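You operate a simulated robot arm through the tools that you are given. There is no shell and no other tool.

Carry out the task below with a simulated robot arm. There is one attempt and no reset: what you move stays moved.

## Task
Share out the powder cups on the packing bench. At the end: the clear powder cup labelled "35%" from the packing bench is on the grey plastic tray on the packing bench; the clear powder cup marked "91%" from the packing bench is on top of the white box; the clear powder cup labelled "44%" from the packing bench is on the teal tray; the black resin bottle (marked "GREY") from the packing bench is on the beige carton; whatever was shut is shut again. Leave all else as you found it, and nothing knocked over. Set down upright: resin bottle.

Only the result counts: the job must be done as asked and must still hold three seconds after the hand-in. Knocking over, shifting, dropping, spilling or breaking anything else fails it.

## Robot
A 7-joint arm with a two-finger gripper, fixed in place. Base frame: the origin is on the floor under the middle of its stand, x ahead of it, y to its left, z up; the work surface is at about z = 900. Lengths are in mm, angles in degrees, forces in N, time in s.
With the tool pointing down near the work surface it reaches from about 340 to 720 mm from the base axis. Its first joint turns from -66.0 to 66.0 degrees. Payload 2.45 kg.
The TCP is the grasp point between the finger pads, 26 mm short of the fingertips. In the tool frame z runs along the fingers and y along their closing line. The gripper opens to 96 mm; its body begins 69 mm behind the TCP.
Orientation is that of the tool frame in the base frame, as a unit quaternion [x, y, z, w]. With the fingers straight down and closing along the base's y, the tool's x points along the base's -x, its y along +y and its z along -z.

## Interface
- The arm moves only by the tool apply_moves. Its argument "plan" is a list of rows, each an object (a shift or turn left out is 0, a gripper value left out holds the last) with "translation": the shift along the tool's x, y, z in mm, a list of three; "rotation": the turn, a rotation vector about the tool's x, y, z in degrees, a list of three. In form: [{"translation": [tx, ty, tz], "rotation": [wx, wy, wz]}, ...]. A call has 1 to 20 rows; each row is the pose to reach, as a shift and turn from the pose commanded when the call began, along the tool's axes at that moment. "gripper" is the closure, from 0 (fully open) to 1 (shut), set as the call begins (left out, the last holds). Each row takes 0.2 s and may step no farther than 50 mm and 8.6 degrees from the row before; otherwise, or with a gripper value out of range, the whole call is refused. Where a pose cannot be reached the arm comes as near as it can. A force on the tool above 40 N (or 10 N above the force at the start of the call, whichever is more), or a blocked arm, ends the call early, and 0.2 s more pass. The fingers move at their own pace (about 50 mm/s each) and stop on an object; they squeeze with about 28 N. The grip force told is the motor's: it shows also when the fingers shut on nothing. Time passes only in rows, and 0.2 s behind the last, so rows that repeat a pose let the fingers close. The reply holds the time, the measured pose of the TCP, the force on the tool along the base axes, the opening and the grip force, in the units named above and with some noise, with the torque about the TCP (base axes, N m) and any sound that the robot's microphone picked up, and new pictures: "show" is both (left out), scene, wrist or none.
- Cameras (640 x 400 px; columns grow to the right, rows downward): "scene" is fixed at [182.5, -402.2, 1402.4]; the picture's right is [0.68, -0.73, 0.00], its down [-0.52, -0.48, -0.70] and it looks along [0.52, 0.48, -0.71] (base axes); focal length 214 px, centre (320, 200). "wrist" rides on the gripper at [82, 3, -98] in the tool frame; the picture's right is [-0.04, 1.00, 0.00], its down [-0.73, -0.03, -0.68] and it looks along [-0.68, -0.03, 0.73] (tool axes); focal length 256 px, centre (320, 200).
- point_at(camera, pixels): for up to 12 pixels [column, row] of the newest picture of that camera ("zoom" is the newest enlarged one), the place [x, y, z] in the base frame of the surface seen there, good to about 2 mm, but the place of the scene camera against the robot may be out by one fixed shift of up to 18 mm in any direction. No time passes.
- close_up(camera, box): a new picture of the part [left, top, right, bottom] of that camera's present view, enlarged. No time passes.
- job_done(): hands the job in; it is judged then, once.

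Open the gripper and draw the arm clear of the work before you hand the job in, unless the task says otherwise.

The tools are called after "Request:" as name(argument=value, ...) on one line, values as JSON. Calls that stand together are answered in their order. apply_moves: Moves the arm, as the interface text tells. Its arguments: {"type":"object","properties":{"plan":{"type":"array","items":{"type":"object","properties":{"translation":{"type":"array","items":{"type":"number"}},"rotation":{"type":"array","items":{"type":"number"}}}}},"gripper":{"type":"number"},"show":{"type":"string","enum":["both","scene","wrist","none"]}},"required":["plan"]} The other tools are called the same way: point_at (camera, pixels) gives the place of the surface under pixels of a picture; close_up (camera, box) takes an enlarged picture of a part of a camera's view; job_done () hands the job in.

At the start:

```text
t: 0.0
eef_pos: [342.2, 59.0, 1272.1]
tool_rot: [0.0, 1.0, 0.0, 0.0]
force: [1.0, 0.7, -0.4]
ft_torque: [0.0, 0.0, 0.02]
finger_gap: 96.0
grip_force: 0.1
```

scene: 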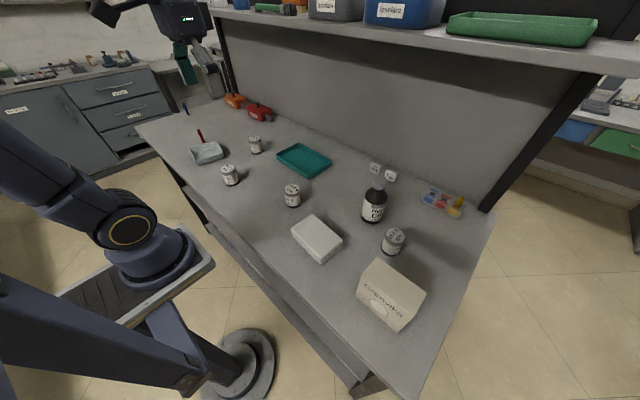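
wrist: 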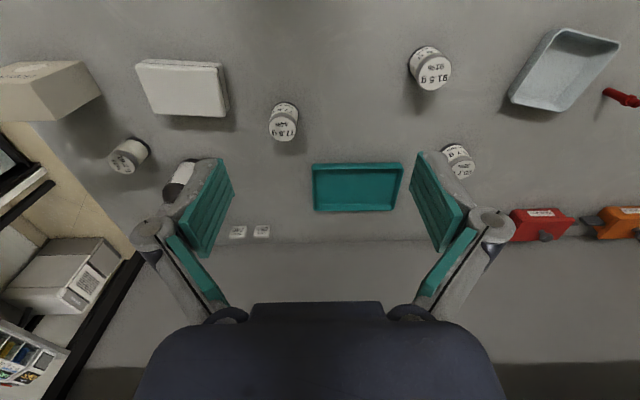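

The pictures show four cups, a resin bottle, a white box, a beige carton, a teal tray and a grey tray. I'll zoom in to read the labels and look at each target.

Request:
close_up(camera="scene", box=[180, 120, 320, 210])

Request:
close_up(camera="scene", box=[330, 150, 480, 270])

Request:
close_up(camera="wrist", box=[80, 90, 320, 240])

Request:
close_up(camera="wrist", box=[390, 30, 640, 186])

```text
4.44 times, centred on (250, 165) of scene
```

zoom: 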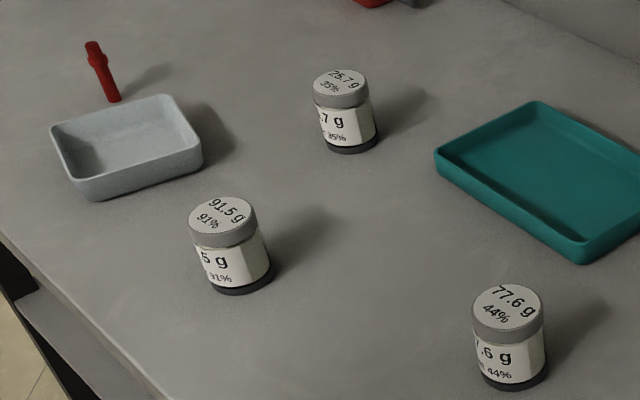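

```text
3.33 times, centred on (405, 210) of scene
```

zoom: 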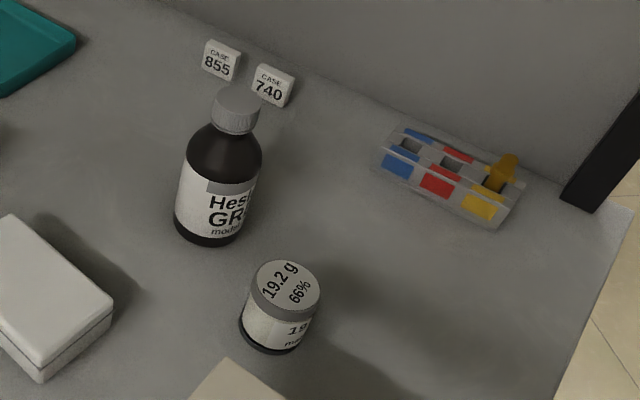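

```text
2.67 times, centred on (200, 165) of wrist
```

zoom: 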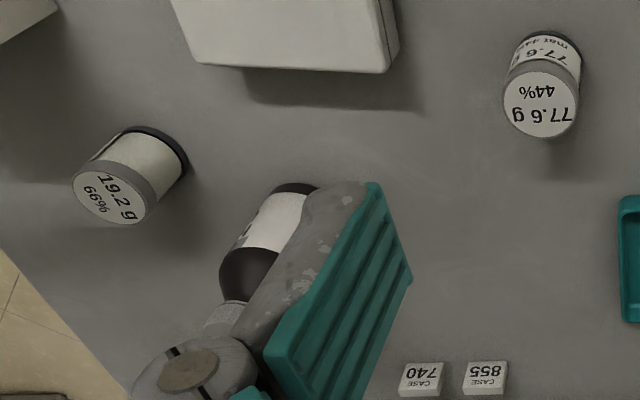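

```text
2.56 times, centred on (515, 108) of wrist
```

zoom: 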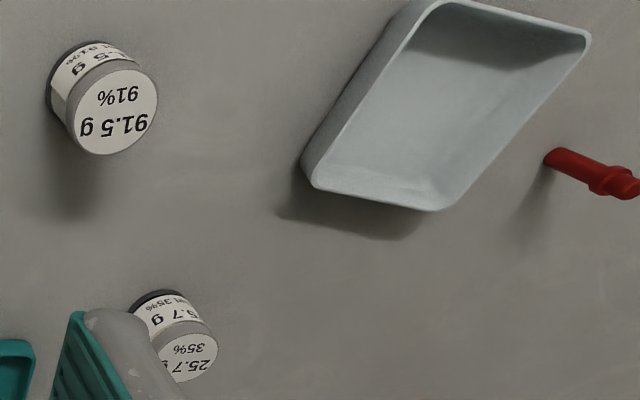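

Labels are read: 91% at wrist (432,70), 35% at (462,165), 44% at (283,128), and 66% (not to be moved) at (125,160). I'll measure positions with the wrist camera.

Request:
point_at(camera="wrist", pixels=[[434, 73], [425, 52], [463, 171], [453, 150], [283, 129], [284, 108], [120, 162], [138, 147], [182, 178], [185, 165], [238, 232], [262, 231]])

Request:
point_at(camera="wrist", pixels=[[141, 67], [216, 68], [221, 111], [155, 111], [315, 166], [399, 166], [394, 208], [318, 209], [357, 187], [5, 70], [80, 65], [40, 65]])

Request:
point_at(camera="wrist", pixels=[[562, 31], [617, 43], [513, 98], [560, 108], [550, 80], [575, 50], [608, 93], [632, 102], [540, 212], [100, 95], [40, 118], [1, 118]])

Request:
point_at(camera="scene", pixels=[[229, 168], [255, 138], [293, 187], [394, 234], [380, 176], [374, 205], [317, 237], [304, 159], [208, 152], [395, 285], [200, 135], [440, 203]])

```text
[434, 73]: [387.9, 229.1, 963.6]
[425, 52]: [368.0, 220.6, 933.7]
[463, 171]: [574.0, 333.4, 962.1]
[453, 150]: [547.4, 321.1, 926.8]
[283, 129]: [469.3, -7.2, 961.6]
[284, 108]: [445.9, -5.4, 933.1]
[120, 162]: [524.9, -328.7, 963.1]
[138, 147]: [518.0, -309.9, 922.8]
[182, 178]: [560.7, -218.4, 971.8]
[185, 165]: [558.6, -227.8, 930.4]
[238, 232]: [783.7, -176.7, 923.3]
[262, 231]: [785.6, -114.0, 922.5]
```

```text
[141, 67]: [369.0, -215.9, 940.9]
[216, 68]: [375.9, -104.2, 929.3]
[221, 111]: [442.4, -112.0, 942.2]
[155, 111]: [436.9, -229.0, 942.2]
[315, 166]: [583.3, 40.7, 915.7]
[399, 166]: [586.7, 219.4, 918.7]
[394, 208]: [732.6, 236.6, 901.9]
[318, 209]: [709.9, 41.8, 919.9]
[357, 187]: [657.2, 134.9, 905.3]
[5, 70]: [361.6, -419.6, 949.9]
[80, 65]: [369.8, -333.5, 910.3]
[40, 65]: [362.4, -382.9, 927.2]
```

```text
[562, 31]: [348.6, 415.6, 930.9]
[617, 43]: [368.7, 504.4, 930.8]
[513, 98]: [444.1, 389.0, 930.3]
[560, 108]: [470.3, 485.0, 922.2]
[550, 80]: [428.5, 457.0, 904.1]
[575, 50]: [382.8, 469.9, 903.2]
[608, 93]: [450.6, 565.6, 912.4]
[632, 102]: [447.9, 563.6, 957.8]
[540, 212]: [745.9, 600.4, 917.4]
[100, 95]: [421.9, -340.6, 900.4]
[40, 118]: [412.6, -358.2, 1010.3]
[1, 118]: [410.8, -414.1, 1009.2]
```

```text
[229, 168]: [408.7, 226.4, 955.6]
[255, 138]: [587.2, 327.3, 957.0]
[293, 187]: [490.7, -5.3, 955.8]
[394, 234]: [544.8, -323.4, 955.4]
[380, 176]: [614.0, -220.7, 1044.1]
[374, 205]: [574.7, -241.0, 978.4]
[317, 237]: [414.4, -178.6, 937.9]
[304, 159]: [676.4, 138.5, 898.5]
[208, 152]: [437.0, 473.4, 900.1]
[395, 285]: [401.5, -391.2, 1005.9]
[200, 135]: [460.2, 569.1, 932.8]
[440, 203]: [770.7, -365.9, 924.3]
```

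I'll measure the overhead shelf, the carton's top, the tray outlines and the bottle in the scene view, to plan clear paths.

Request:
point_at(camera="scene", pixels=[[230, 15], [330, 28], [440, 43], [560, 62], [630, 74], [520, 30], [300, 60], [420, 130], [374, 263], [424, 290], [404, 330], [358, 297]])

Request:
point_at(camera="scene", pixels=[[292, 232], [316, 217], [342, 238], [319, 257], [278, 154], [298, 145], [331, 158], [309, 176], [191, 148], [212, 141], [223, 154], [198, 164]])

Request:
close_up(camera="scene", box=[280, 200, 450, 340])

```text
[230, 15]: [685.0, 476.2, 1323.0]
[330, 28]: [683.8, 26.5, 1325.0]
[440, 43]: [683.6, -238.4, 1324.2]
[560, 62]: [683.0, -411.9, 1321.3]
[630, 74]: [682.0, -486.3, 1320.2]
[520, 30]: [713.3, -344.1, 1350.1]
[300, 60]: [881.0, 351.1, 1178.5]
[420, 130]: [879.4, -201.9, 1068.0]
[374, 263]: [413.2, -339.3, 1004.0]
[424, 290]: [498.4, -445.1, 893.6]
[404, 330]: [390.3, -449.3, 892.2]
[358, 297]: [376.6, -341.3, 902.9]
```

```text
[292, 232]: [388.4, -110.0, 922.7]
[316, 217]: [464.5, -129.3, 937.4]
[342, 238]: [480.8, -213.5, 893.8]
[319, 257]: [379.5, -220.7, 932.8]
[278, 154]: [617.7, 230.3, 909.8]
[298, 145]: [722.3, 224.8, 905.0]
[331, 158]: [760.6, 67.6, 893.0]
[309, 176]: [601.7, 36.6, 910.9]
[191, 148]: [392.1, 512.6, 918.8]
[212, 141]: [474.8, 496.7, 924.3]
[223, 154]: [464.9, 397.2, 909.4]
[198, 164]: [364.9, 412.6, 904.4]
```

```text
2.86 times, centred on (365, 270) of scene
```

zoom: 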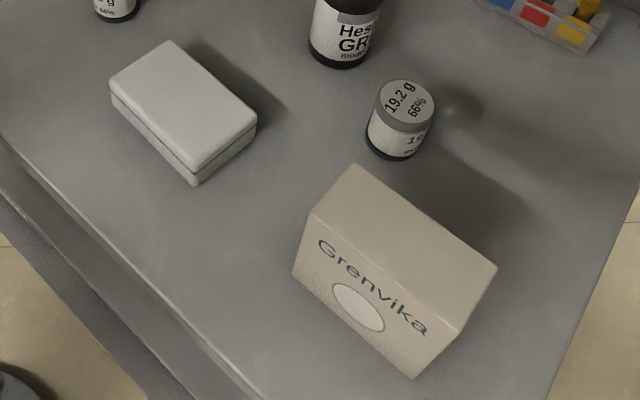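

The zoom shows the carton's top corners at about (313,212), (352,165), (496,268), (458,330), so I'll measure those and the white box's top.

Request:
point_at(camera="zoom", pixels=[[318, 209], [353, 170], [490, 268], [456, 322], [405, 240], [395, 265], [115, 82], [167, 46], [250, 115], [196, 160], [180, 100], [345, 25]])

Request:
close_up(camera="wrist", box=[0, 30, 240, 180])

```text
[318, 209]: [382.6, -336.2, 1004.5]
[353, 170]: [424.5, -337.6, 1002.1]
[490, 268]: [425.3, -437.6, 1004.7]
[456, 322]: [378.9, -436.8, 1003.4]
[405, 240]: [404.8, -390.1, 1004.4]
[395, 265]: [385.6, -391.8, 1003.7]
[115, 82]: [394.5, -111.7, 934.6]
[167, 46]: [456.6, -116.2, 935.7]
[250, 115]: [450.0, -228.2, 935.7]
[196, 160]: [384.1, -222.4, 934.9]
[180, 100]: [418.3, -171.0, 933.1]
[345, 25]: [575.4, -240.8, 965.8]
```

```text
2.67 times, centred on (120, 105) of wrist
```

zoom: 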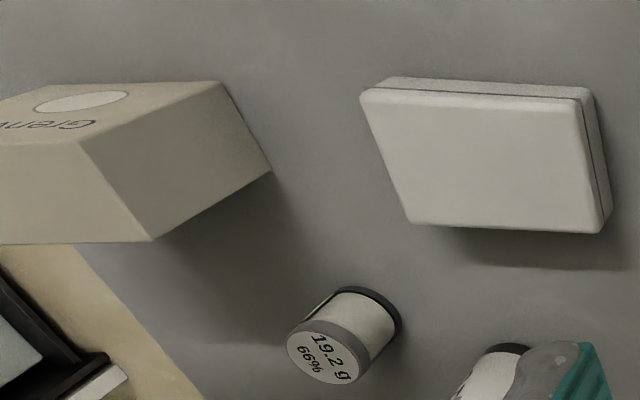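

The layout is clear: carton top about 50 x 100 mm at z≈1010, white box top at z≈942, and a shelf front edge at x≈670, z≈1325. I'll move above the 91% cup, at about (388,229), and look at it with the wrist camera.

Request:
apply_moves(plan=[{"translation": [-8, 28, 28]}, {"translation": [-16, 57, 57]}, {"translation": [-24, 85, 85]}, {"translation": [-32, 114, 114]}, {"translation": [-40, 142, 142]}, {"translation": [-46, 170, 172]}, {"translation": [-46, 170, 172]}], gripper=0, show="both")

```text
t: 1.6
eef_pos: [390.8, 231.8, 1099.2]
tool_rot: [0.0, 1.0, 0.0, 0.0]
force: [0.3, 0.9, 0.0]
ft_torque: [0.01, 0.02, -0.02]
finger_gap: 96.2
grip_force: 0.1
```

scene: 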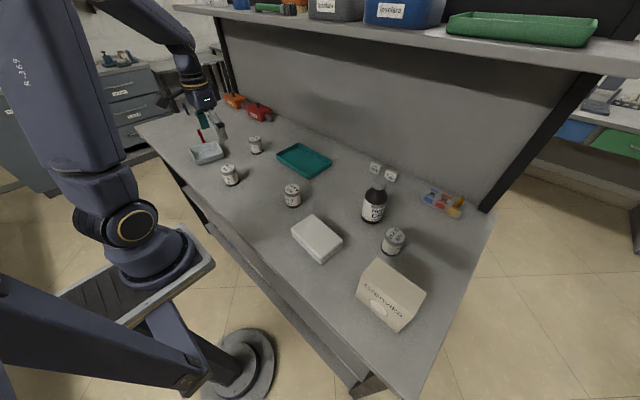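
wrist: 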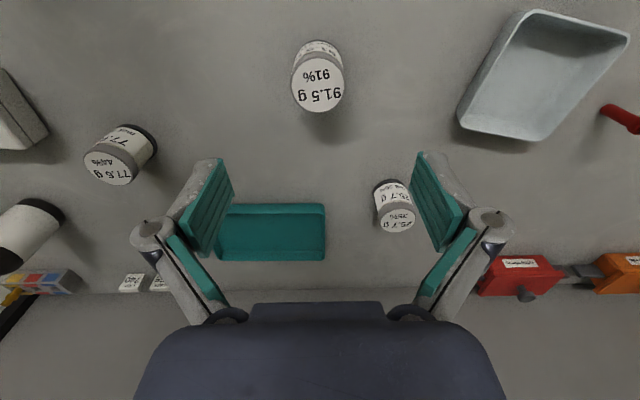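

The 91% cup is at wrist (320,85). I'll enlarge it to measure its lid precisely.

Request:
close_up(camera="wrist", box=[240, 20, 400, 120])

Request:
close_up(camera="wrist", box=[440, 0, 640, 150])

```text
4.00 times, centred on (320, 70) of wrist
```

zoom: 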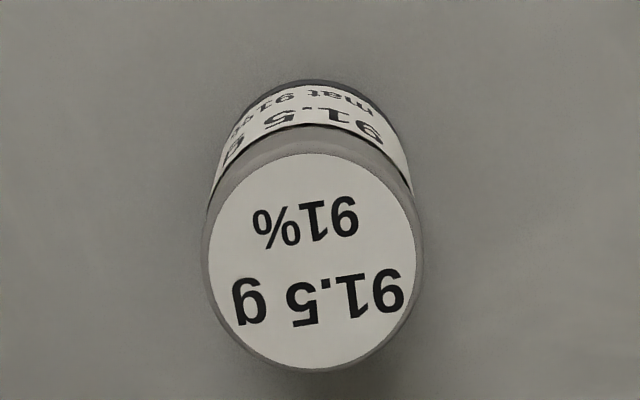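

```text
2.67 times, centred on (540, 75) of wrist
```

zoom: 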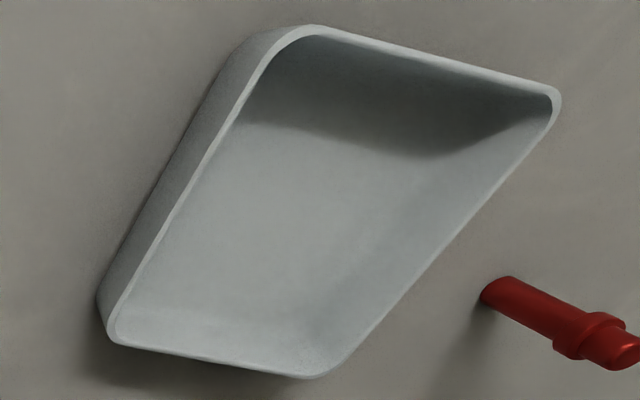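

I'll measure the lid rim of the 91% cup in the wrist view, and the grey tray's rim and floor in the zoom.

Request:
point_at(camera="wrist", pixels=[[318.5, 85], [293.5, 85], [343, 85], [318.5, 60], [318.5, 110], [396, 222], [120, 165], [268, 232], [388, 215]])

Request:
point_at(camera="zoom", pixels=[[318, 30], [553, 92], [112, 340], [320, 374], [250, 250], [430, 190], [300, 200], [320, 150], [200, 290], [440, 62], [190, 180], [440, 240]])

```text
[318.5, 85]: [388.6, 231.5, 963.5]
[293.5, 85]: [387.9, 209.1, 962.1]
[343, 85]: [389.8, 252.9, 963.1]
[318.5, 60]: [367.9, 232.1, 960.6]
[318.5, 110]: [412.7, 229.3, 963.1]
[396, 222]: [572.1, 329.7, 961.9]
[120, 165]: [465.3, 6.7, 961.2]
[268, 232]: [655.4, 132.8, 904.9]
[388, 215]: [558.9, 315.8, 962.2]
```

```text
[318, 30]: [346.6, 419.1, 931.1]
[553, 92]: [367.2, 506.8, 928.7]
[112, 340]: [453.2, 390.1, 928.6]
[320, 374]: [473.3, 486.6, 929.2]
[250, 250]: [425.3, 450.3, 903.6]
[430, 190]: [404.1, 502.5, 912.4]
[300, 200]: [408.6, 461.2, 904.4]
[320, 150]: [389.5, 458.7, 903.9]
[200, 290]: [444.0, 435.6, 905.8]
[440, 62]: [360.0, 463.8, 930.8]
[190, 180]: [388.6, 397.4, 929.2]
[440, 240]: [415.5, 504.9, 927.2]
```

The 91% cup's lid centre is (389,231,963), about 45 mm across, almost directly below the TCP. I'll lower onto it with the fingers open, to TCP z≈945.

Request:
apply_moves(plan=[{"translation": [0, 0, 30]}, {"translation": [0, 0, 60]}, {"translation": [0, 0, 90]}, {"translation": [0, 0, 115]}, {"translation": [0, 0, 135]}, {"translation": [0, 0, 148]}, {"translation": [0, 0, 154]}, {"translation": [0, 0, 154]}], gripper=0, show="wrist")

```text
t: 3.4
eef_pos: [389.4, 230.2, 945.9]
tool_rot: [0.0, 1.0, 0.0, 0.0]
force: [0.3, -0.2, 0.5]
ft_torque: [0.03, -0.01, 0.0]
finger_gap: 95.9
grip_force: 0.0
```

wrist: 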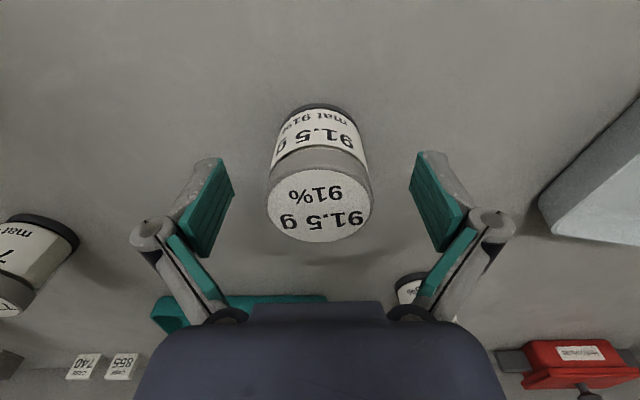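

The cup is centred between the pads at wrist (320,205). I'll close the gripper on it.

Request:
apply_moves(plan=[{"translation": [0, 0, 0]}, {"translation": [0, 0, 0]}, {"translation": [0, 0, 0]}, {"translation": [0, 0, 0]}, {"translation": [0, 0, 0]}], gripper=1, show="wrist")

```text
t: 4.6
eef_pos: [389.1, 230.2, 946.5]
tool_rot: [0.002, 1.0, 0.0, 0.001]
force: [0.2, -1.5, 3.5]
ft_torque: [-0.04, 0.03, 0.01]
finger_gap: 48.9
grip_force: 27.9
```

wrist: 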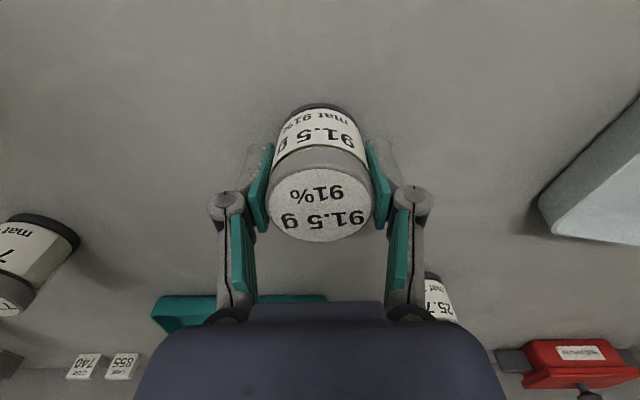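

The grip holds (gap 48.9, 28 N). I'll lift the cup straight up gently to about z 1070.

Request:
apply_moves(plan=[{"translation": [0, 0, -4]}, {"translation": [0, 0, -14]}, {"translation": [0, 0, -34]}, {"translation": [0, 0, -60]}, {"translation": [0, 0, -88]}, {"translation": [0, 0, -112]}, {"translation": [0, 0, -125]}, {"translation": [0, 0, -125]}], gripper=1, show="both")

```text
t: 6.4
eef_pos: [390.1, 231.4, 1072.0]
tool_rot: [0.0, 1.0, -0.001, 0.001]
force: [0.5, -0.3, 0.6]
ft_torque: [0.01, -0.02, 0.0]
finger_gap: 0.2
grip_force: 27.8
```

scene: 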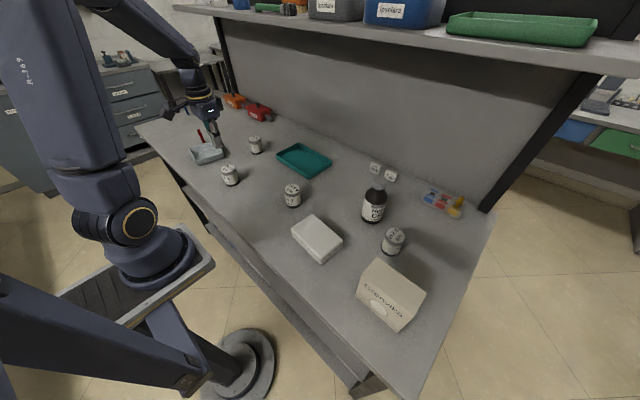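
wrist: 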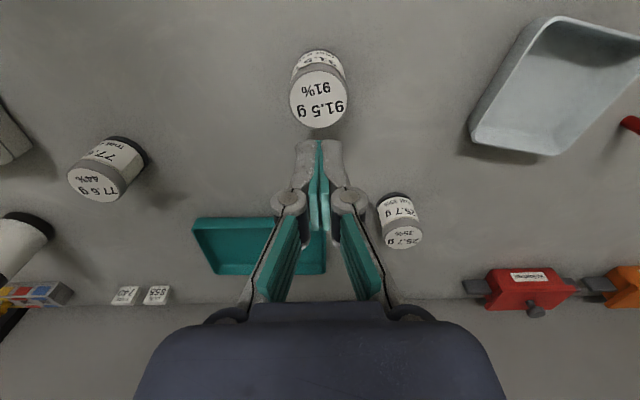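

The gap reads 0.2: the cup slipped out and still stands at wrist (320,90). I'll look closely at it and its contact before retrying.

Request:
close_up(camera="wrist", box=[240, 30, 400, 130])

Request:
close_up(camera="scene", box=[180, 90, 276, 200])

Request:
point_at(camera="wrist", pixels=[[319, 98], [290, 98], [347, 98], [319, 72], [319, 126], [320, 66], [319, 53], [311, 60]])

```text
4.00 times, centred on (320, 80) of wrist
```

zoom: 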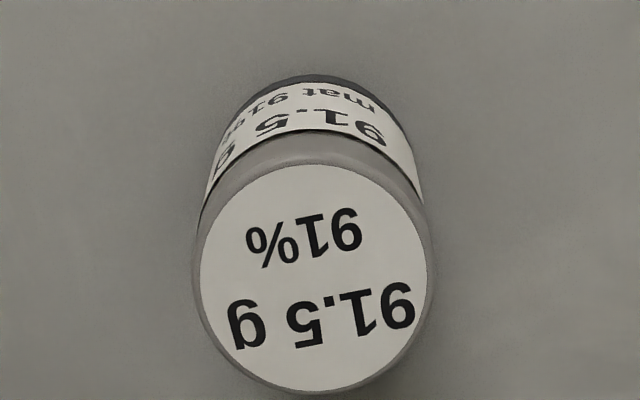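

```text
3.64 times, centred on (228, 145) of scene
```

zoom: 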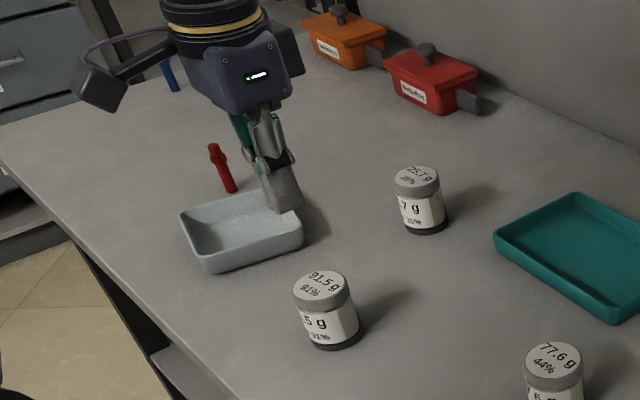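

```text
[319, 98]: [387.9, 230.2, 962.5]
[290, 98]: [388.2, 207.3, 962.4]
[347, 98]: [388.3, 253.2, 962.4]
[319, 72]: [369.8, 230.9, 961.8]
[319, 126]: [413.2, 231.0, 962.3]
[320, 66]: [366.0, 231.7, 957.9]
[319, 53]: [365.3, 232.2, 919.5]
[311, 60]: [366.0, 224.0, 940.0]
```

The cup hasn't moved (lid centre ≈ (388,230.5,962)), so the pads just slid off the lid. I'll reopen and go lower so the pads press the body as well as the lid, then lift in small steps and watch the gap.

Request:
apply_moves(plan=[{"translation": [0, 0, 0]}, {"translation": [0, 0, 0]}, {"translation": [0, 0, 0]}, {"translation": [0, 0, 0]}, {"translation": [0, 0, 0]}, {"translation": [0, 0, 30]}, {"translation": [0, 0, 60]}, {"translation": [0, 0, 90]}, {"translation": [0, 0, 115]}, {"translation": [0, 0, 130]}, {"translation": [0, 0, 138]}, {"translation": [0, 0, 138]}], gripper=0, show="wrist")

```text
t: 9.0
eef_pos: [391.5, 230.4, 933.1]
tool_rot: [0.0, 1.0, 0.0, 0.0]
force: [0.5, -0.1, -0.1]
ft_torque: [0.0, 0.04, 0.01]
finger_gap: 96.3
grip_force: 0.0
```

wrist: 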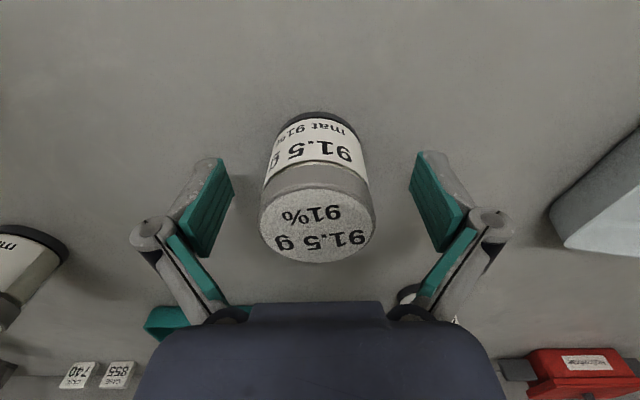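

The pads are now at body height, with tips about 7 mm above the bench. I'll close and dwell longer.

Request:
apply_moves(plan=[{"translation": [0, 0, 0]}, {"translation": [0, 0, 0]}, {"translation": [0, 0, 0]}, {"translation": [0, 0, 0]}, {"translation": [0, 0, 0]}, {"translation": [0, 0, 0]}, {"translation": [0, 0, 0]}], gripper=1, show="wrist")

Request:
apply_moves(plan=[{"translation": [0, 0, -1]}, {"translation": [0, 0, -3]}, {"translation": [0, 0, -6]}, {"translation": [0, 0, -9]}, {"translation": [0, 0, -12]}], gripper=1, show="both")

```text
t: 10.6
eef_pos: [389.7, 230.8, 933.8]
tool_rot: [0.0, 1.0, -0.001, 0.0]
force: [-0.3, -1.4, 3.0]
ft_torque: [-0.06, 0.07, 0.02]
finger_gap: 48.7
grip_force: 28.4
```

wrist: 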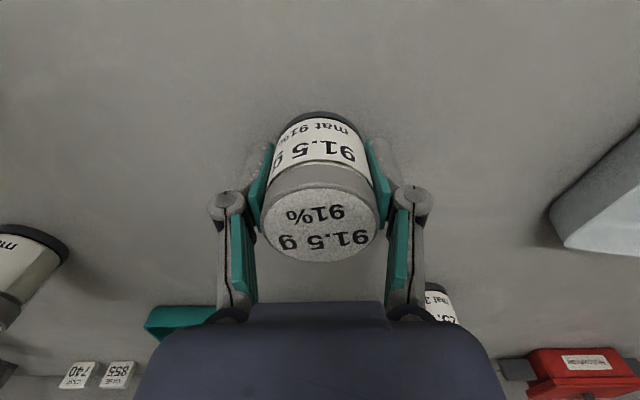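

```text
t: 11.8
eef_pos: [389.1, 229.2, 945.1]
tool_rot: [0.001, 1.0, 0.0, 0.0]
force: [-0.1, 0.3, -1.5]
ft_torque: [0.03, 0.03, 0.04]
finger_gap: 48.9
grip_force: 27.7
```

scene: 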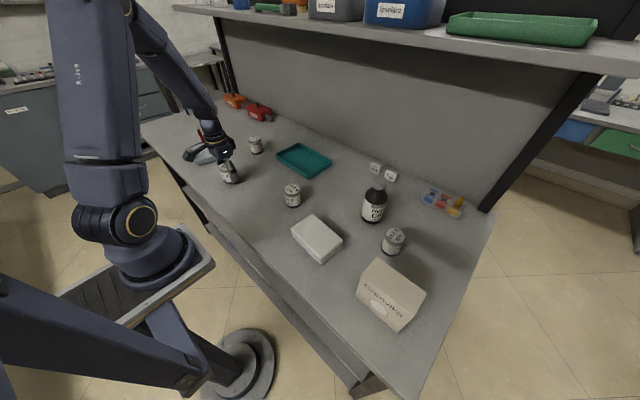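
wrist: 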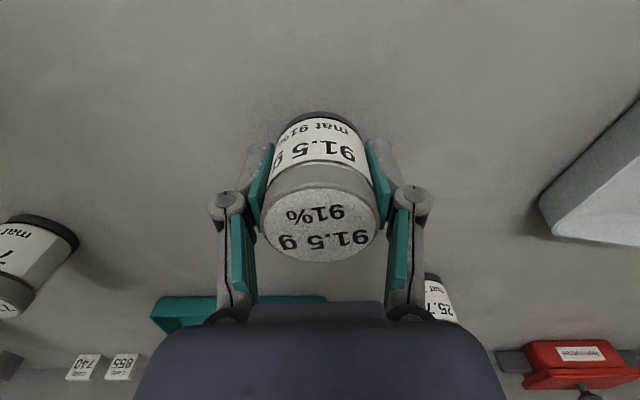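

The cup is rising with the gripper: the lid stays at wrist rows 188–262, and the force shows about 1.5 N of weight. I'll continue lifting gently.

Request:
apply_moves(plan=[{"translation": [0, 0, -4]}, {"translation": [0, 0, -10]}, {"translation": [0, 0, -18]}, {"translation": [0, 0, -28]}, {"translation": [0, 0, -38]}, {"translation": [0, 0, -48]}, {"translation": [0, 0, -58]}, {"translation": [0, 0, -68]}, {"translation": [0, 0, -78]}, {"translation": [0, 0, -88]}, {"translation": [0, 0, -96]}, {"translation": [0, 0, -100]}], gripper=1, show="both")

```text
t: 14.4
eef_pos: [387.7, 231.0, 1045.3]
tool_rot: [0.001, 1.0, 0.0, 0.0]
force: [0.5, 0.4, -1.6]
ft_torque: [0.0, -0.02, -0.02]
finger_gap: 48.9
grip_force: 28.1
```

scene: 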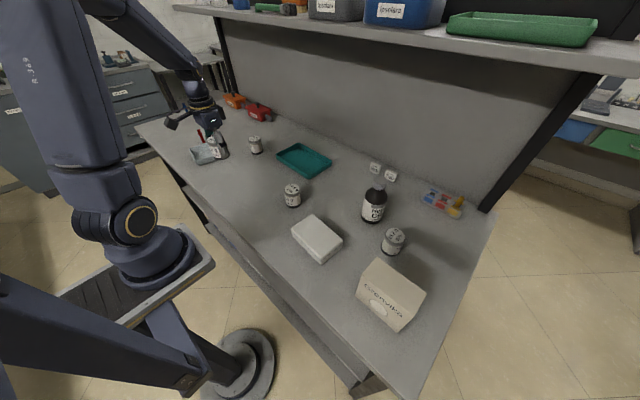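
wrist: 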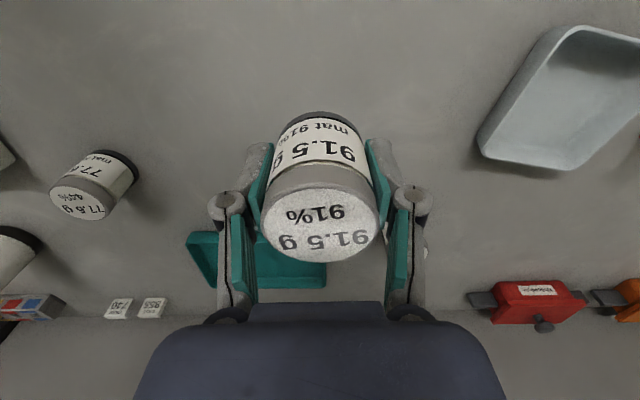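

The cup is held at z≈1045. I'll carry it sideways towards the white box centre at about (406,-168), passing above the 44% cup.

Request:
apply_moves(plan=[{"translation": [0, -6, 0]}, {"translation": [-1, -18, 0]}, {"translation": [-1, -36, 0]}, {"translation": [-2, -58, 0]}, {"translation": [-3, -82, 0]}, {"translation": [-4, -107, 0]}, {"translation": [-5, -132, 0]}, {"translation": [-6, -157, 0]}, {"translation": [-7, -182, 0]}, {"translation": [-8, -207, 0]}, {"translation": [-9, -232, 0]}, {"translation": [-10, -257, 0]}, {"translation": [-11, -282, 0]}, {"translation": [-12, -307, 0]}, {"translation": [-13, -332, 0]}, {"translation": [-14, -355, 0]}, {"translation": [-15, -375, 0]}, {"translation": [-16, -390, 0]}, {"translation": [-17, -398, 0]}, {"translation": [-17, -398, 0]}], gripper=1, show="both")

```text
t: 18.6
eef_pos: [404.3, -169.3, 1043.2]
tool_rot: [0.0, 1.0, 0.0, 0.001]
force: [0.5, -0.3, -1.0]
ft_torque: [0.0, 0.02, -0.01]
finger_gap: 48.7
grip_force: 28.0
```

scene: 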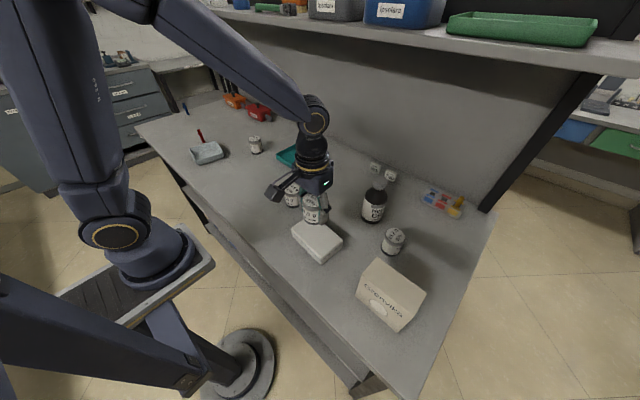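
wrist: 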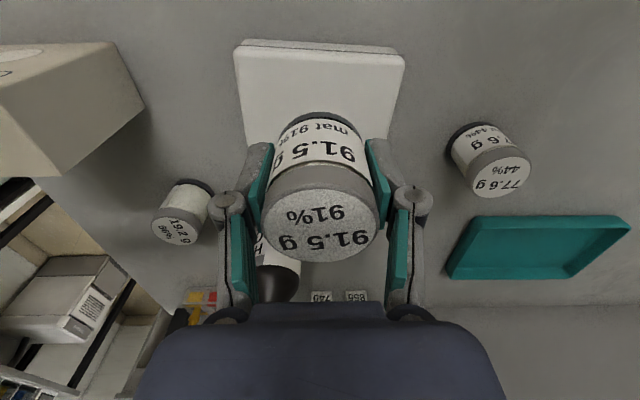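

The cup is above the white box. I'll check the box's top surface position with the wrist camera before lowering.

Request:
point_at(camera="wrist", pixels=[[238, 60], [401, 60], [320, 80], [260, 135], [385, 132], [252, 145], [397, 100], [243, 100]])

```text
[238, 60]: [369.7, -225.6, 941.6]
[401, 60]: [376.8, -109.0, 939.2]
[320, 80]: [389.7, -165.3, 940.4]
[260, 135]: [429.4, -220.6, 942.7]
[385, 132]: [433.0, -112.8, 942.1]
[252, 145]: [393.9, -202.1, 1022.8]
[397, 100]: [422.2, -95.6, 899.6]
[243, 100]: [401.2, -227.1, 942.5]
```

The box top spans x 369–443, y −228 to −106 at z≈942, so the cup is centred. I'll lower to just above contact.

Request:
apply_moves(plan=[{"translation": [0, 0, 8]}, {"translation": [0, 0, 20]}, {"translation": [0, 0, 34]}, {"translation": [0, 0, 48]}, {"translation": [0, 0, 58]}, {"translation": [0, 0, 64]}, {"translation": [0, 0, 67]}, {"translation": [0, 0, 67]}], gripper=1, show="wrist")

```text
t: 20.4
eef_pos: [407.6, -170.0, 977.9]
tool_rot: [0.0, 1.0, 0.0, 0.0]
force: [-0.9, 0.2, -0.6]
ft_torque: [-0.02, 0.0, 0.02]
finger_gap: 48.4
grip_force: 27.7
```

wrist: 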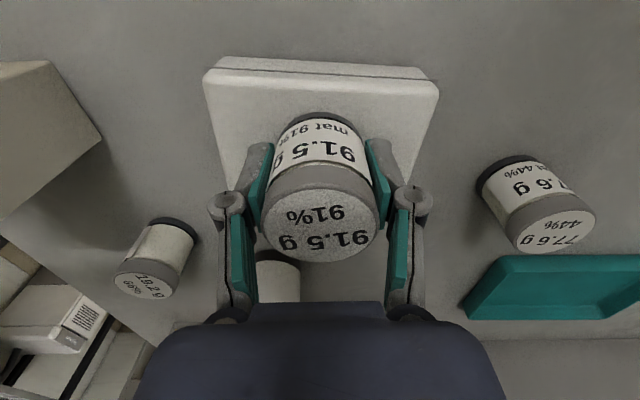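

There's no contact yet (fz≈−0.6). I'll lower in 1 mm steps.

Request:
apply_moves(plan=[{"translation": [0, 0, 1]}, {"translation": [0, 0, 2]}, {"translation": [0, 0, 2]}], gripper=1, show="none")

Request:
apply_moves(plan=[{"translation": [0, 0, 1]}, {"translation": [0, 0, 1]}], gripper=1, show="none")

```text
t: 21.2
eef_pos: [406.4, -169.0, 976.9]
tool_rot: [-0.001, 1.0, 0.0, -0.001]
force: [0.6, -0.2, -1.6]
ft_torque: [0.01, 0.02, 0.03]
finger_gap: 48.8
grip_force: 28.0
```

```text
t: 21.8
eef_pos: [407.9, -169.1, 975.5]
tool_rot: [0.0, 1.0, 0.001, 0.001]
force: [-0.1, -0.7, 0.2]
ft_torque: [0.03, 0.0, -0.02]
finger_gap: 48.7
grip_force: 28.0
```

The force rose to about 0.2, so contact is near. I'll go one more millimetre to confirm.

Request:
apply_moves(plan=[{"translation": [0, 0, 1]}, {"translation": [0, 0, 1]}], gripper=1, show="none")

```text
t: 22.4
eef_pos: [408.0, -168.9, 974.8]
tool_rot: [0.0, 1.0, 0.0, 0.001]
force: [-2.9, 4.6, 19.6]
ft_torque: [0.15, 0.08, 0.02]
finger_gap: 48.7
grip_force: 27.9
```

Firm contact (fz 19.6 N). I'll ease up 1 mm and open the gripper.

Request:
apply_moves(plan=[{"translation": [0, 0, -0.8]}, {"translation": [0, 0, -0.8]}], gripper=1, show="none")

Request:
apply_moves(plan=[{"translation": [0, 0, 0]}, {"translation": [0, 0, 0]}, {"translation": [0, 0, 0]}, {"translation": [0, 0, 0]}, {"translation": [0, 0, 0]}], gripper=0, show="wrist")

```text
t: 23.0
eef_pos: [406.4, -168.6, 974.4]
tool_rot: [0.0, 1.0, 0.0, -0.001]
force: [2.0, -1.4, 3.0]
ft_torque: [0.02, -0.08, -0.03]
finger_gap: 48.7
grip_force: 28.2
```

```text
t: 24.2
eef_pos: [407.1, -168.4, 974.2]
tool_rot: [0.001, 1.0, 0.0, 0.0]
force: [-0.3, 0.5, -0.1]
ft_torque: [0.01, 0.03, 0.01]
finger_gap: 95.9
grip_force: 0.1
```

wrist: 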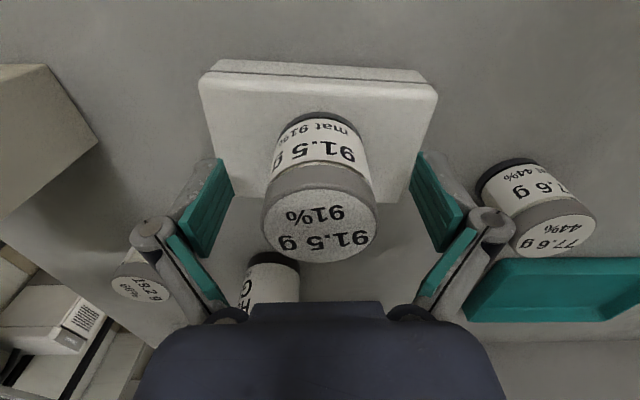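

The 91% cup stands on the white box. I'll go straight up, then move above the 44% cup near (468,−4).

Request:
apply_moves(plan=[{"translation": [0, 0, -15]}, {"translation": [0, 0, -40]}, {"translation": [0, 0, -70]}, {"translation": [0, 0, -100]}, {"translation": [-5, 15, -118]}, {"translation": [-18, 45, -120]}, {"translation": [-31, 80, -120]}, {"translation": [-44, 115, -120]}, {"translation": [-55, 145, -120]}, {"translation": [-62, 164, -120]}, {"translation": [-62, 164, -120]}], gripper=0, show="both")

```text
t: 26.6
eef_pos: [469.5, -2.5, 1093.1]
tool_rot: [0.0, 1.0, 0.0, 0.0]
force: [-0.3, -0.1, -0.9]
ft_torque: [0.0, 0.0, 0.01]
finger_gap: 96.2
grip_force: 0.1
```

scene: 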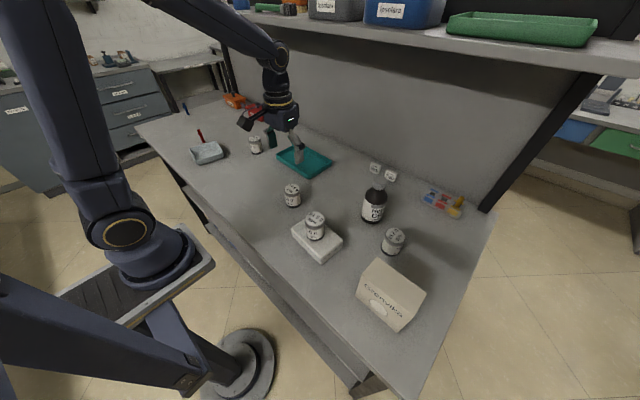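
wrist: 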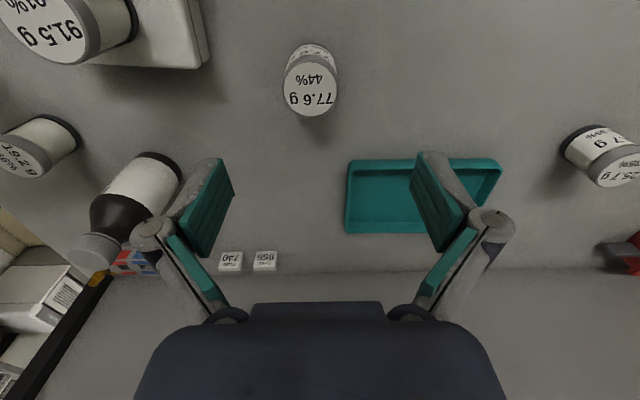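

I'll enlarge the 44% cup and the teal tray in the wrist view and measure them.

Request:
close_up(camera="wrist", box=[240, 30, 400, 130])

Request:
point_at(camera="wrist", pixels=[[311, 89], [286, 89], [335, 89], [311, 65], [311, 114], [353, 165], [347, 230], [410, 190], [410, 233], [380, 195], [495, 163], [480, 200]])

```text
4.00 times, centred on (320, 80) of wrist
```

zoom: 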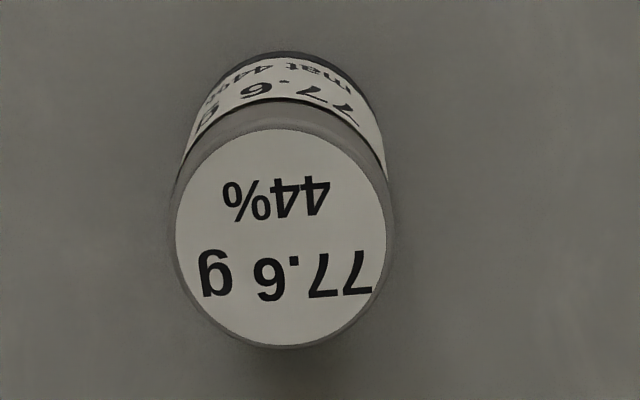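

```text
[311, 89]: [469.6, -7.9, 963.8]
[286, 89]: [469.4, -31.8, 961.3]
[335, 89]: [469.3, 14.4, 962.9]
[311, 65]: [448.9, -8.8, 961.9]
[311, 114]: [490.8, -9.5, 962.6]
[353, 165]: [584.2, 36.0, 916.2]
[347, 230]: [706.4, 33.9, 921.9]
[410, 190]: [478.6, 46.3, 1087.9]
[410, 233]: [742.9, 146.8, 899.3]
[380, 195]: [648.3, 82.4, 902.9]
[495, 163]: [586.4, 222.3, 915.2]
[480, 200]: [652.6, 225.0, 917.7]
```

The 44% lid centre is (470,−8.5,962) and the teal tray spans x 584–708, y 35–224 with its floor at z≈903. I'll lower over the cup with a small correction.

Request:
apply_moves(plan=[{"translation": [-1, -3.5, 20]}, {"translation": [-1, -3.5, 55]}, {"translation": [-1, -3.5, 90]}, {"translation": [-1, -3.5, 120]}, {"translation": [-1, -3.5, 143]}, {"translation": [-1, -3.5, 156]}, {"translation": [-1, -3.5, 161.8]}, {"translation": [-1, -3.5, 161.8]}], gripper=0, show="wrist")

```text
t: 28.4
eef_pos: [468.6, -8.0, 932.0]
tool_rot: [0.0, 1.0, 0.0, 0.0]
force: [0.7, 0.1, -0.5]
ft_torque: [-0.01, 0.01, -0.02]
finger_gap: 95.8
grip_force: 0.1
```

wrist: 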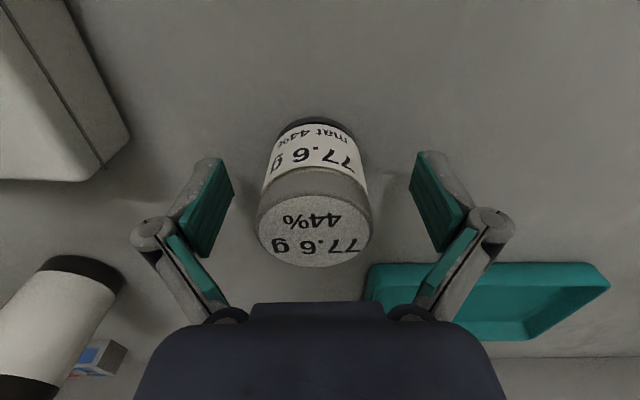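

The cup sits slightly left, and slightly farther than the last grasp (lid 257–372, bottom row 267). I'll correct by about 1.5 mm, close, then test-lift.

Request:
apply_moves(plan=[{"translation": [-2, -1.5, 0]}, {"translation": [-2, -1.5, 0]}], gripper=0, show="none")

Request:
apply_moves(plan=[{"translation": [0, 0, 0]}, {"translation": [0, 0, 0]}, {"translation": [0, 0, 0]}, {"translation": [0, 0, 0]}, {"translation": [0, 0, 0]}, {"translation": [0, 0, 0]}, {"translation": [0, 0, 0]}], gripper=1, show="wrist")

Request:
apply_moves(plan=[{"translation": [0, 0, -1]}, {"translation": [0, 0, -3]}, {"translation": [0, 0, -6]}, {"translation": [0, 0, -9]}, {"translation": [0, 0, -12]}], gripper=1, show="wrist")

```text
t: 29.0
eef_pos: [470.5, -9.7, 931.3]
tool_rot: [0.002, 1.0, 0.0, 0.0]
force: [-0.1, 0.0, 0.4]
ft_torque: [0.02, 0.04, -0.01]
finger_gap: 96.0
grip_force: 0.1
```

```text
t: 30.6
eef_pos: [470.6, -10.0, 933.0]
tool_rot: [0.002, 1.0, 0.0, 0.0]
force: [-0.4, -0.5, 4.8]
ft_torque: [-0.04, 0.03, -0.01]
finger_gap: 49.1
grip_force: 27.8
```

wrist: 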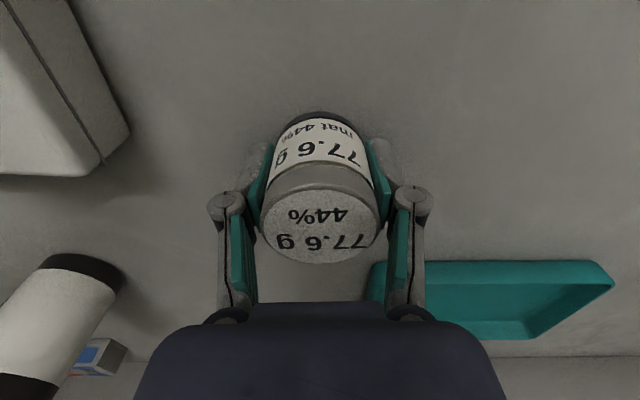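

```text
t: 31.8
eef_pos: [470.9, -8.4, 945.8]
tool_rot: [0.0, 1.0, 0.0, 0.0]
force: [0.2, 0.4, -0.9]
ft_torque: [0.02, 0.03, -0.05]
finger_gap: 48.8
grip_force: 27.9
```

wrist: 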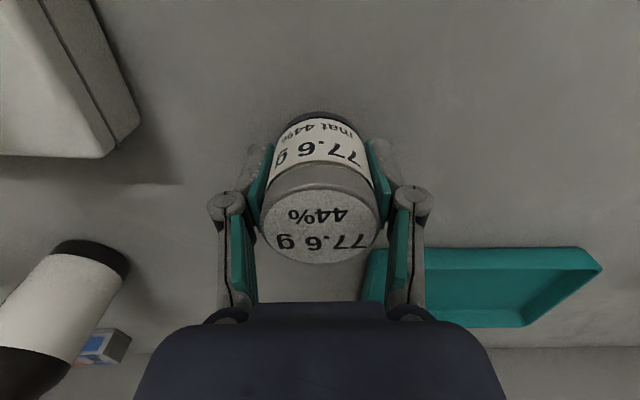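

The cup is held. I'll lift to z≈990 and carry it diagonally to above the teal tray at about (640,130).

Request:
apply_moves(plan=[{"translation": [0, 0, -8]}, {"translation": [0, 0, -20]}, {"translation": [0, 0, -34]}, {"translation": [-3, 2, -43]}, {"translation": [-12, 10, -45]}, {"translation": [-25, 20, -45]}, {"translation": [-42, 34, -45]}, {"translation": [-60, 49, -45]}, {"translation": [-78, 64, -45]}, {"translation": [-96, 79, -45]}, {"translation": [-114, 94, -45]}, {"translation": [-132, 109, -45]}, {"translation": [-148, 122, -45]}, {"translation": [-160, 132, -45]}, {"translation": [-167, 138, -45]}, {"translation": [-169, 140, -45]}, {"translation": [-169, 140, -45]}], gripper=1, show="both")

```text
t: 35.4
eef_pos: [639.2, 130.3, 989.5]
tool_rot: [0.0, 1.0, 0.0, 0.0]
force: [-0.1, -0.4, -0.8]
ft_torque: [-0.04, 0.02, 0.03]
finger_gap: 48.7
grip_force: 27.9
```

scene: 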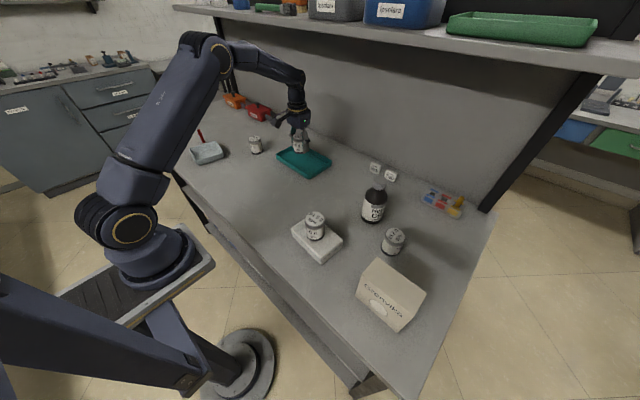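
wrist: 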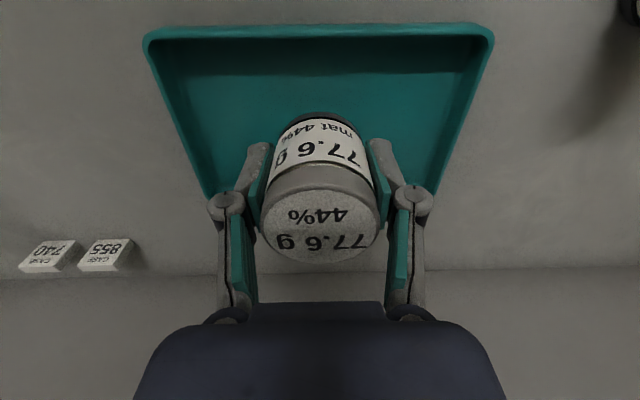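

The cup is centred above the teal tray. I'll check the floor height and lower to just above it.

Request:
point_at(camera="wrist", pixels=[[240, 100], [320, 90], [400, 100], [220, 70], [420, 70], [320, 30], [160, 60], [480, 60]])

Request:
apply_moves(plan=[{"translation": [0, 0, 6]}, {"translation": [0, 0, 16]}, {"translation": [0, 0, 28]}, {"translation": [0, 0, 38]}, {"translation": [0, 0, 45]}, {"translation": [0, 0, 48]}, {"translation": [0, 0, 48]}], gripper=1, show="wrist")

```text
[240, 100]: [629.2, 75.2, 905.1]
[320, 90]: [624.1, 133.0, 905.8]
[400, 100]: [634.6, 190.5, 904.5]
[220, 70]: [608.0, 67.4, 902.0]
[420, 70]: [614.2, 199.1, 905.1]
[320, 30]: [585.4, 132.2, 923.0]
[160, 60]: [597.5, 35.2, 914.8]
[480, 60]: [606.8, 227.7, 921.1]
```

```text
t: 37.0
eef_pos: [641.1, 130.9, 942.0]
tool_rot: [0.0, 1.0, 0.0, -0.001]
force: [-0.8, 0.1, 0.4]
ft_torque: [0.02, -0.01, -0.01]
finger_gap: 48.7
grip_force: 28.3
```

wrist: 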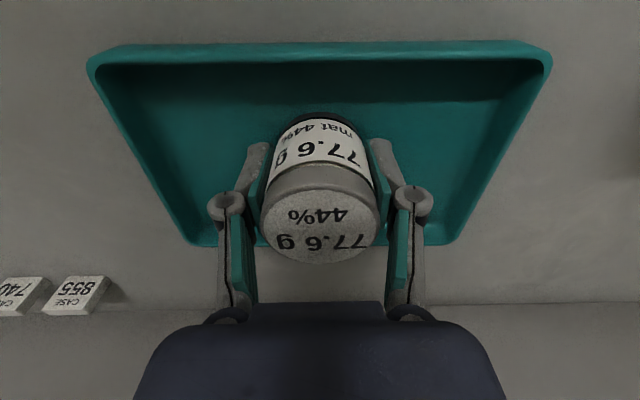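

The floor is at about 904.5, so contact should come near z≈937–938. I'll lower in small steps, watching the force.

Request:
apply_moves(plan=[{"translation": [0, 0, 1]}, {"translation": [0, 0, 2]}, {"translation": [0, 0, 2]}], gripper=1, show="none")

Request:
apply_moves(plan=[{"translation": [0, 0, 1]}, {"translation": [0, 0, 1]}], gripper=1, show="none")

Request:
apply_moves(plan=[{"translation": [0, 0, 0.7]}, {"translation": [0, 0, 0.7]}], gripper=1, show="none")

```text
t: 37.8
eef_pos: [640.1, 131.1, 939.7]
tool_rot: [0.0, 1.0, 0.0, 0.0]
force: [0.3, -0.5, -0.8]
ft_torque: [0.02, -0.02, -0.01]
finger_gap: 49.0
grip_force: 28.4
```

```text
t: 38.4
eef_pos: [639.9, 130.5, 937.7]
tool_rot: [0.0, 1.0, -0.001, 0.0]
force: [0.3, 0.0, -0.6]
ft_torque: [-0.02, 0.0, -0.03]
finger_gap: 49.0
grip_force: 27.7
```

```text
t: 39.0
eef_pos: [639.1, 130.7, 938.1]
tool_rot: [0.0, 1.0, 0.0, 0.0]
force: [-0.6, 0.2, 0.3]
ft_torque: [-0.04, 0.05, 0.03]
finger_gap: 48.9
grip_force: 28.1
```

The force is still about zero at commanded z≈938.4. I'll keep going in 0.7 mm steps.

Request:
apply_moves(plan=[{"translation": [0, 0, 0.7]}, {"translation": [0, 0, 0.7]}], gripper=1, show="none")

Request:
apply_moves(plan=[{"translation": [0, 0, 0.6]}, {"translation": [0, 0, 0.6]}], gripper=1, show="none")

```text
t: 39.6
eef_pos: [640.0, 130.0, 937.2]
tool_rot: [0.0, 1.0, 0.0, 0.0]
force: [0.7, 0.6, -1.4]
ft_torque: [-0.01, 0.01, -0.04]
finger_gap: 49.0
grip_force: 28.4
```

```text
t: 40.2
eef_pos: [640.0, 132.3, 935.5]
tool_rot: [0.001, 1.0, 0.0, 0.0]
force: [-1.3, 0.3, 0.6]
ft_torque: [-0.02, 0.0, 0.01]
finger_gap: 49.0
grip_force: 28.4
```

Request:
apply_moves(plan=[{"translation": [0, 0, 0.6]}, {"translation": [0, 0, 0.6]}], gripper=1, show="none")

```text
t: 40.8
eef_pos: [639.4, 130.9, 936.9]
tool_rot: [0.0, 1.0, 0.0, 0.001]
force: [-3.1, -0.7, 8.5]
ft_torque: [-0.05, 0.13, 0.0]
finger_gap: 48.9
grip_force: 27.7
```

Contact (fz 8.5 N). I'll open partly, leaving room to the tray's rims, and look.

Request:
apply_moves(plan=[{"translation": [0, 0, -0.4]}, {"translation": [0, 0, -0.4]}, {"translation": [0, 0, -0.4]}, {"translation": [0, 0, -0.4]}], gripper=0.2, show="wrist")

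```text
t: 41.8
eef_pos: [641.9, 131.2, 935.5]
tool_rot: [0.0, 1.0, 0.001, 0.0]
force: [-0.6, -0.2, -0.2]
ft_torque: [0.04, 0.01, -0.01]
finger_gap: 76.8
grip_force: 0.0
```

wrist: 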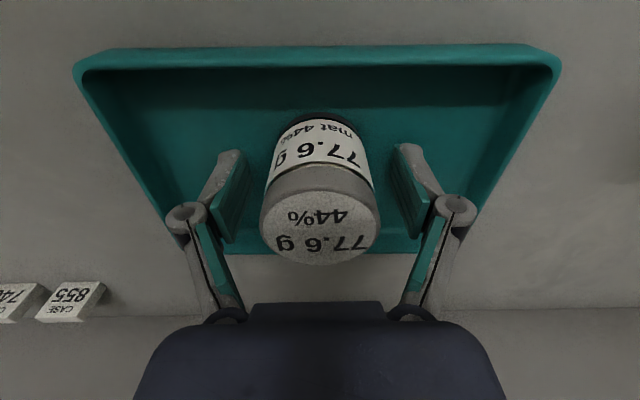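

The 44% cup stands in the teal tray and the gap is 76.8. I'll rise straight up, then move above the 35% cup near (572,331).

Request:
apply_moves(plan=[{"translation": [0, 0, -8]}, {"translation": [0, 0, -25]}, {"translation": [0, 0, -48]}, {"translation": [0, 0, -73]}, {"translation": [8, 12, -85]}, {"translation": [20, 40, -100]}, {"translation": [32, 75, -115]}, {"translation": [44, 110, -123]}, {"translation": [54, 145, -123]}, {"translation": [63, 178, -123]}, {"translation": [68, 200, -123]}, {"translation": [68, 200, -123]}], gripper=0, show="both")

```text
t: 44.4
eef_pos: [575.5, 331.9, 1058.9]
tool_rot: [0.0, 1.0, 0.0, -0.001]
force: [0.1, -0.9, 0.4]
ft_torque: [0.0, 0.0, 0.01]
finger_gap: 96.2
grip_force: 0.1
```

scene: 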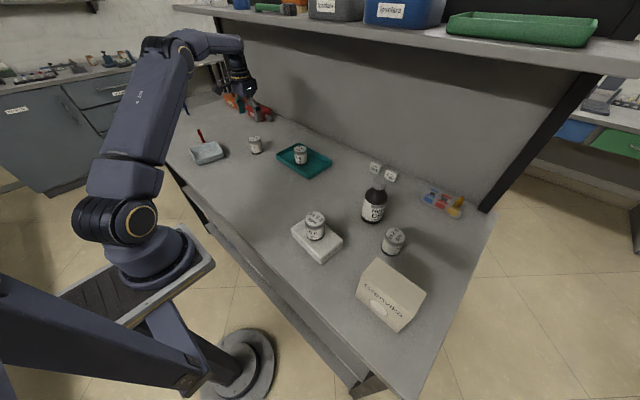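
wrist: 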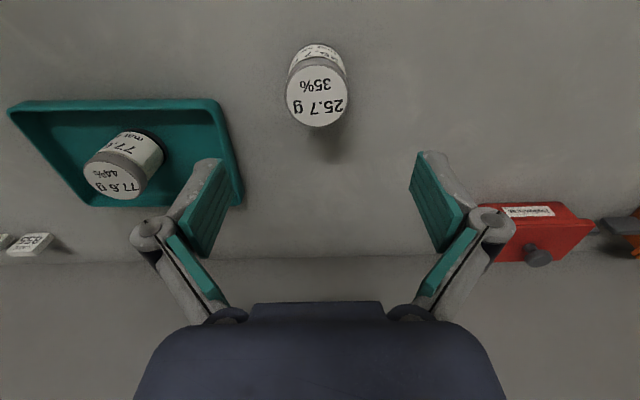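

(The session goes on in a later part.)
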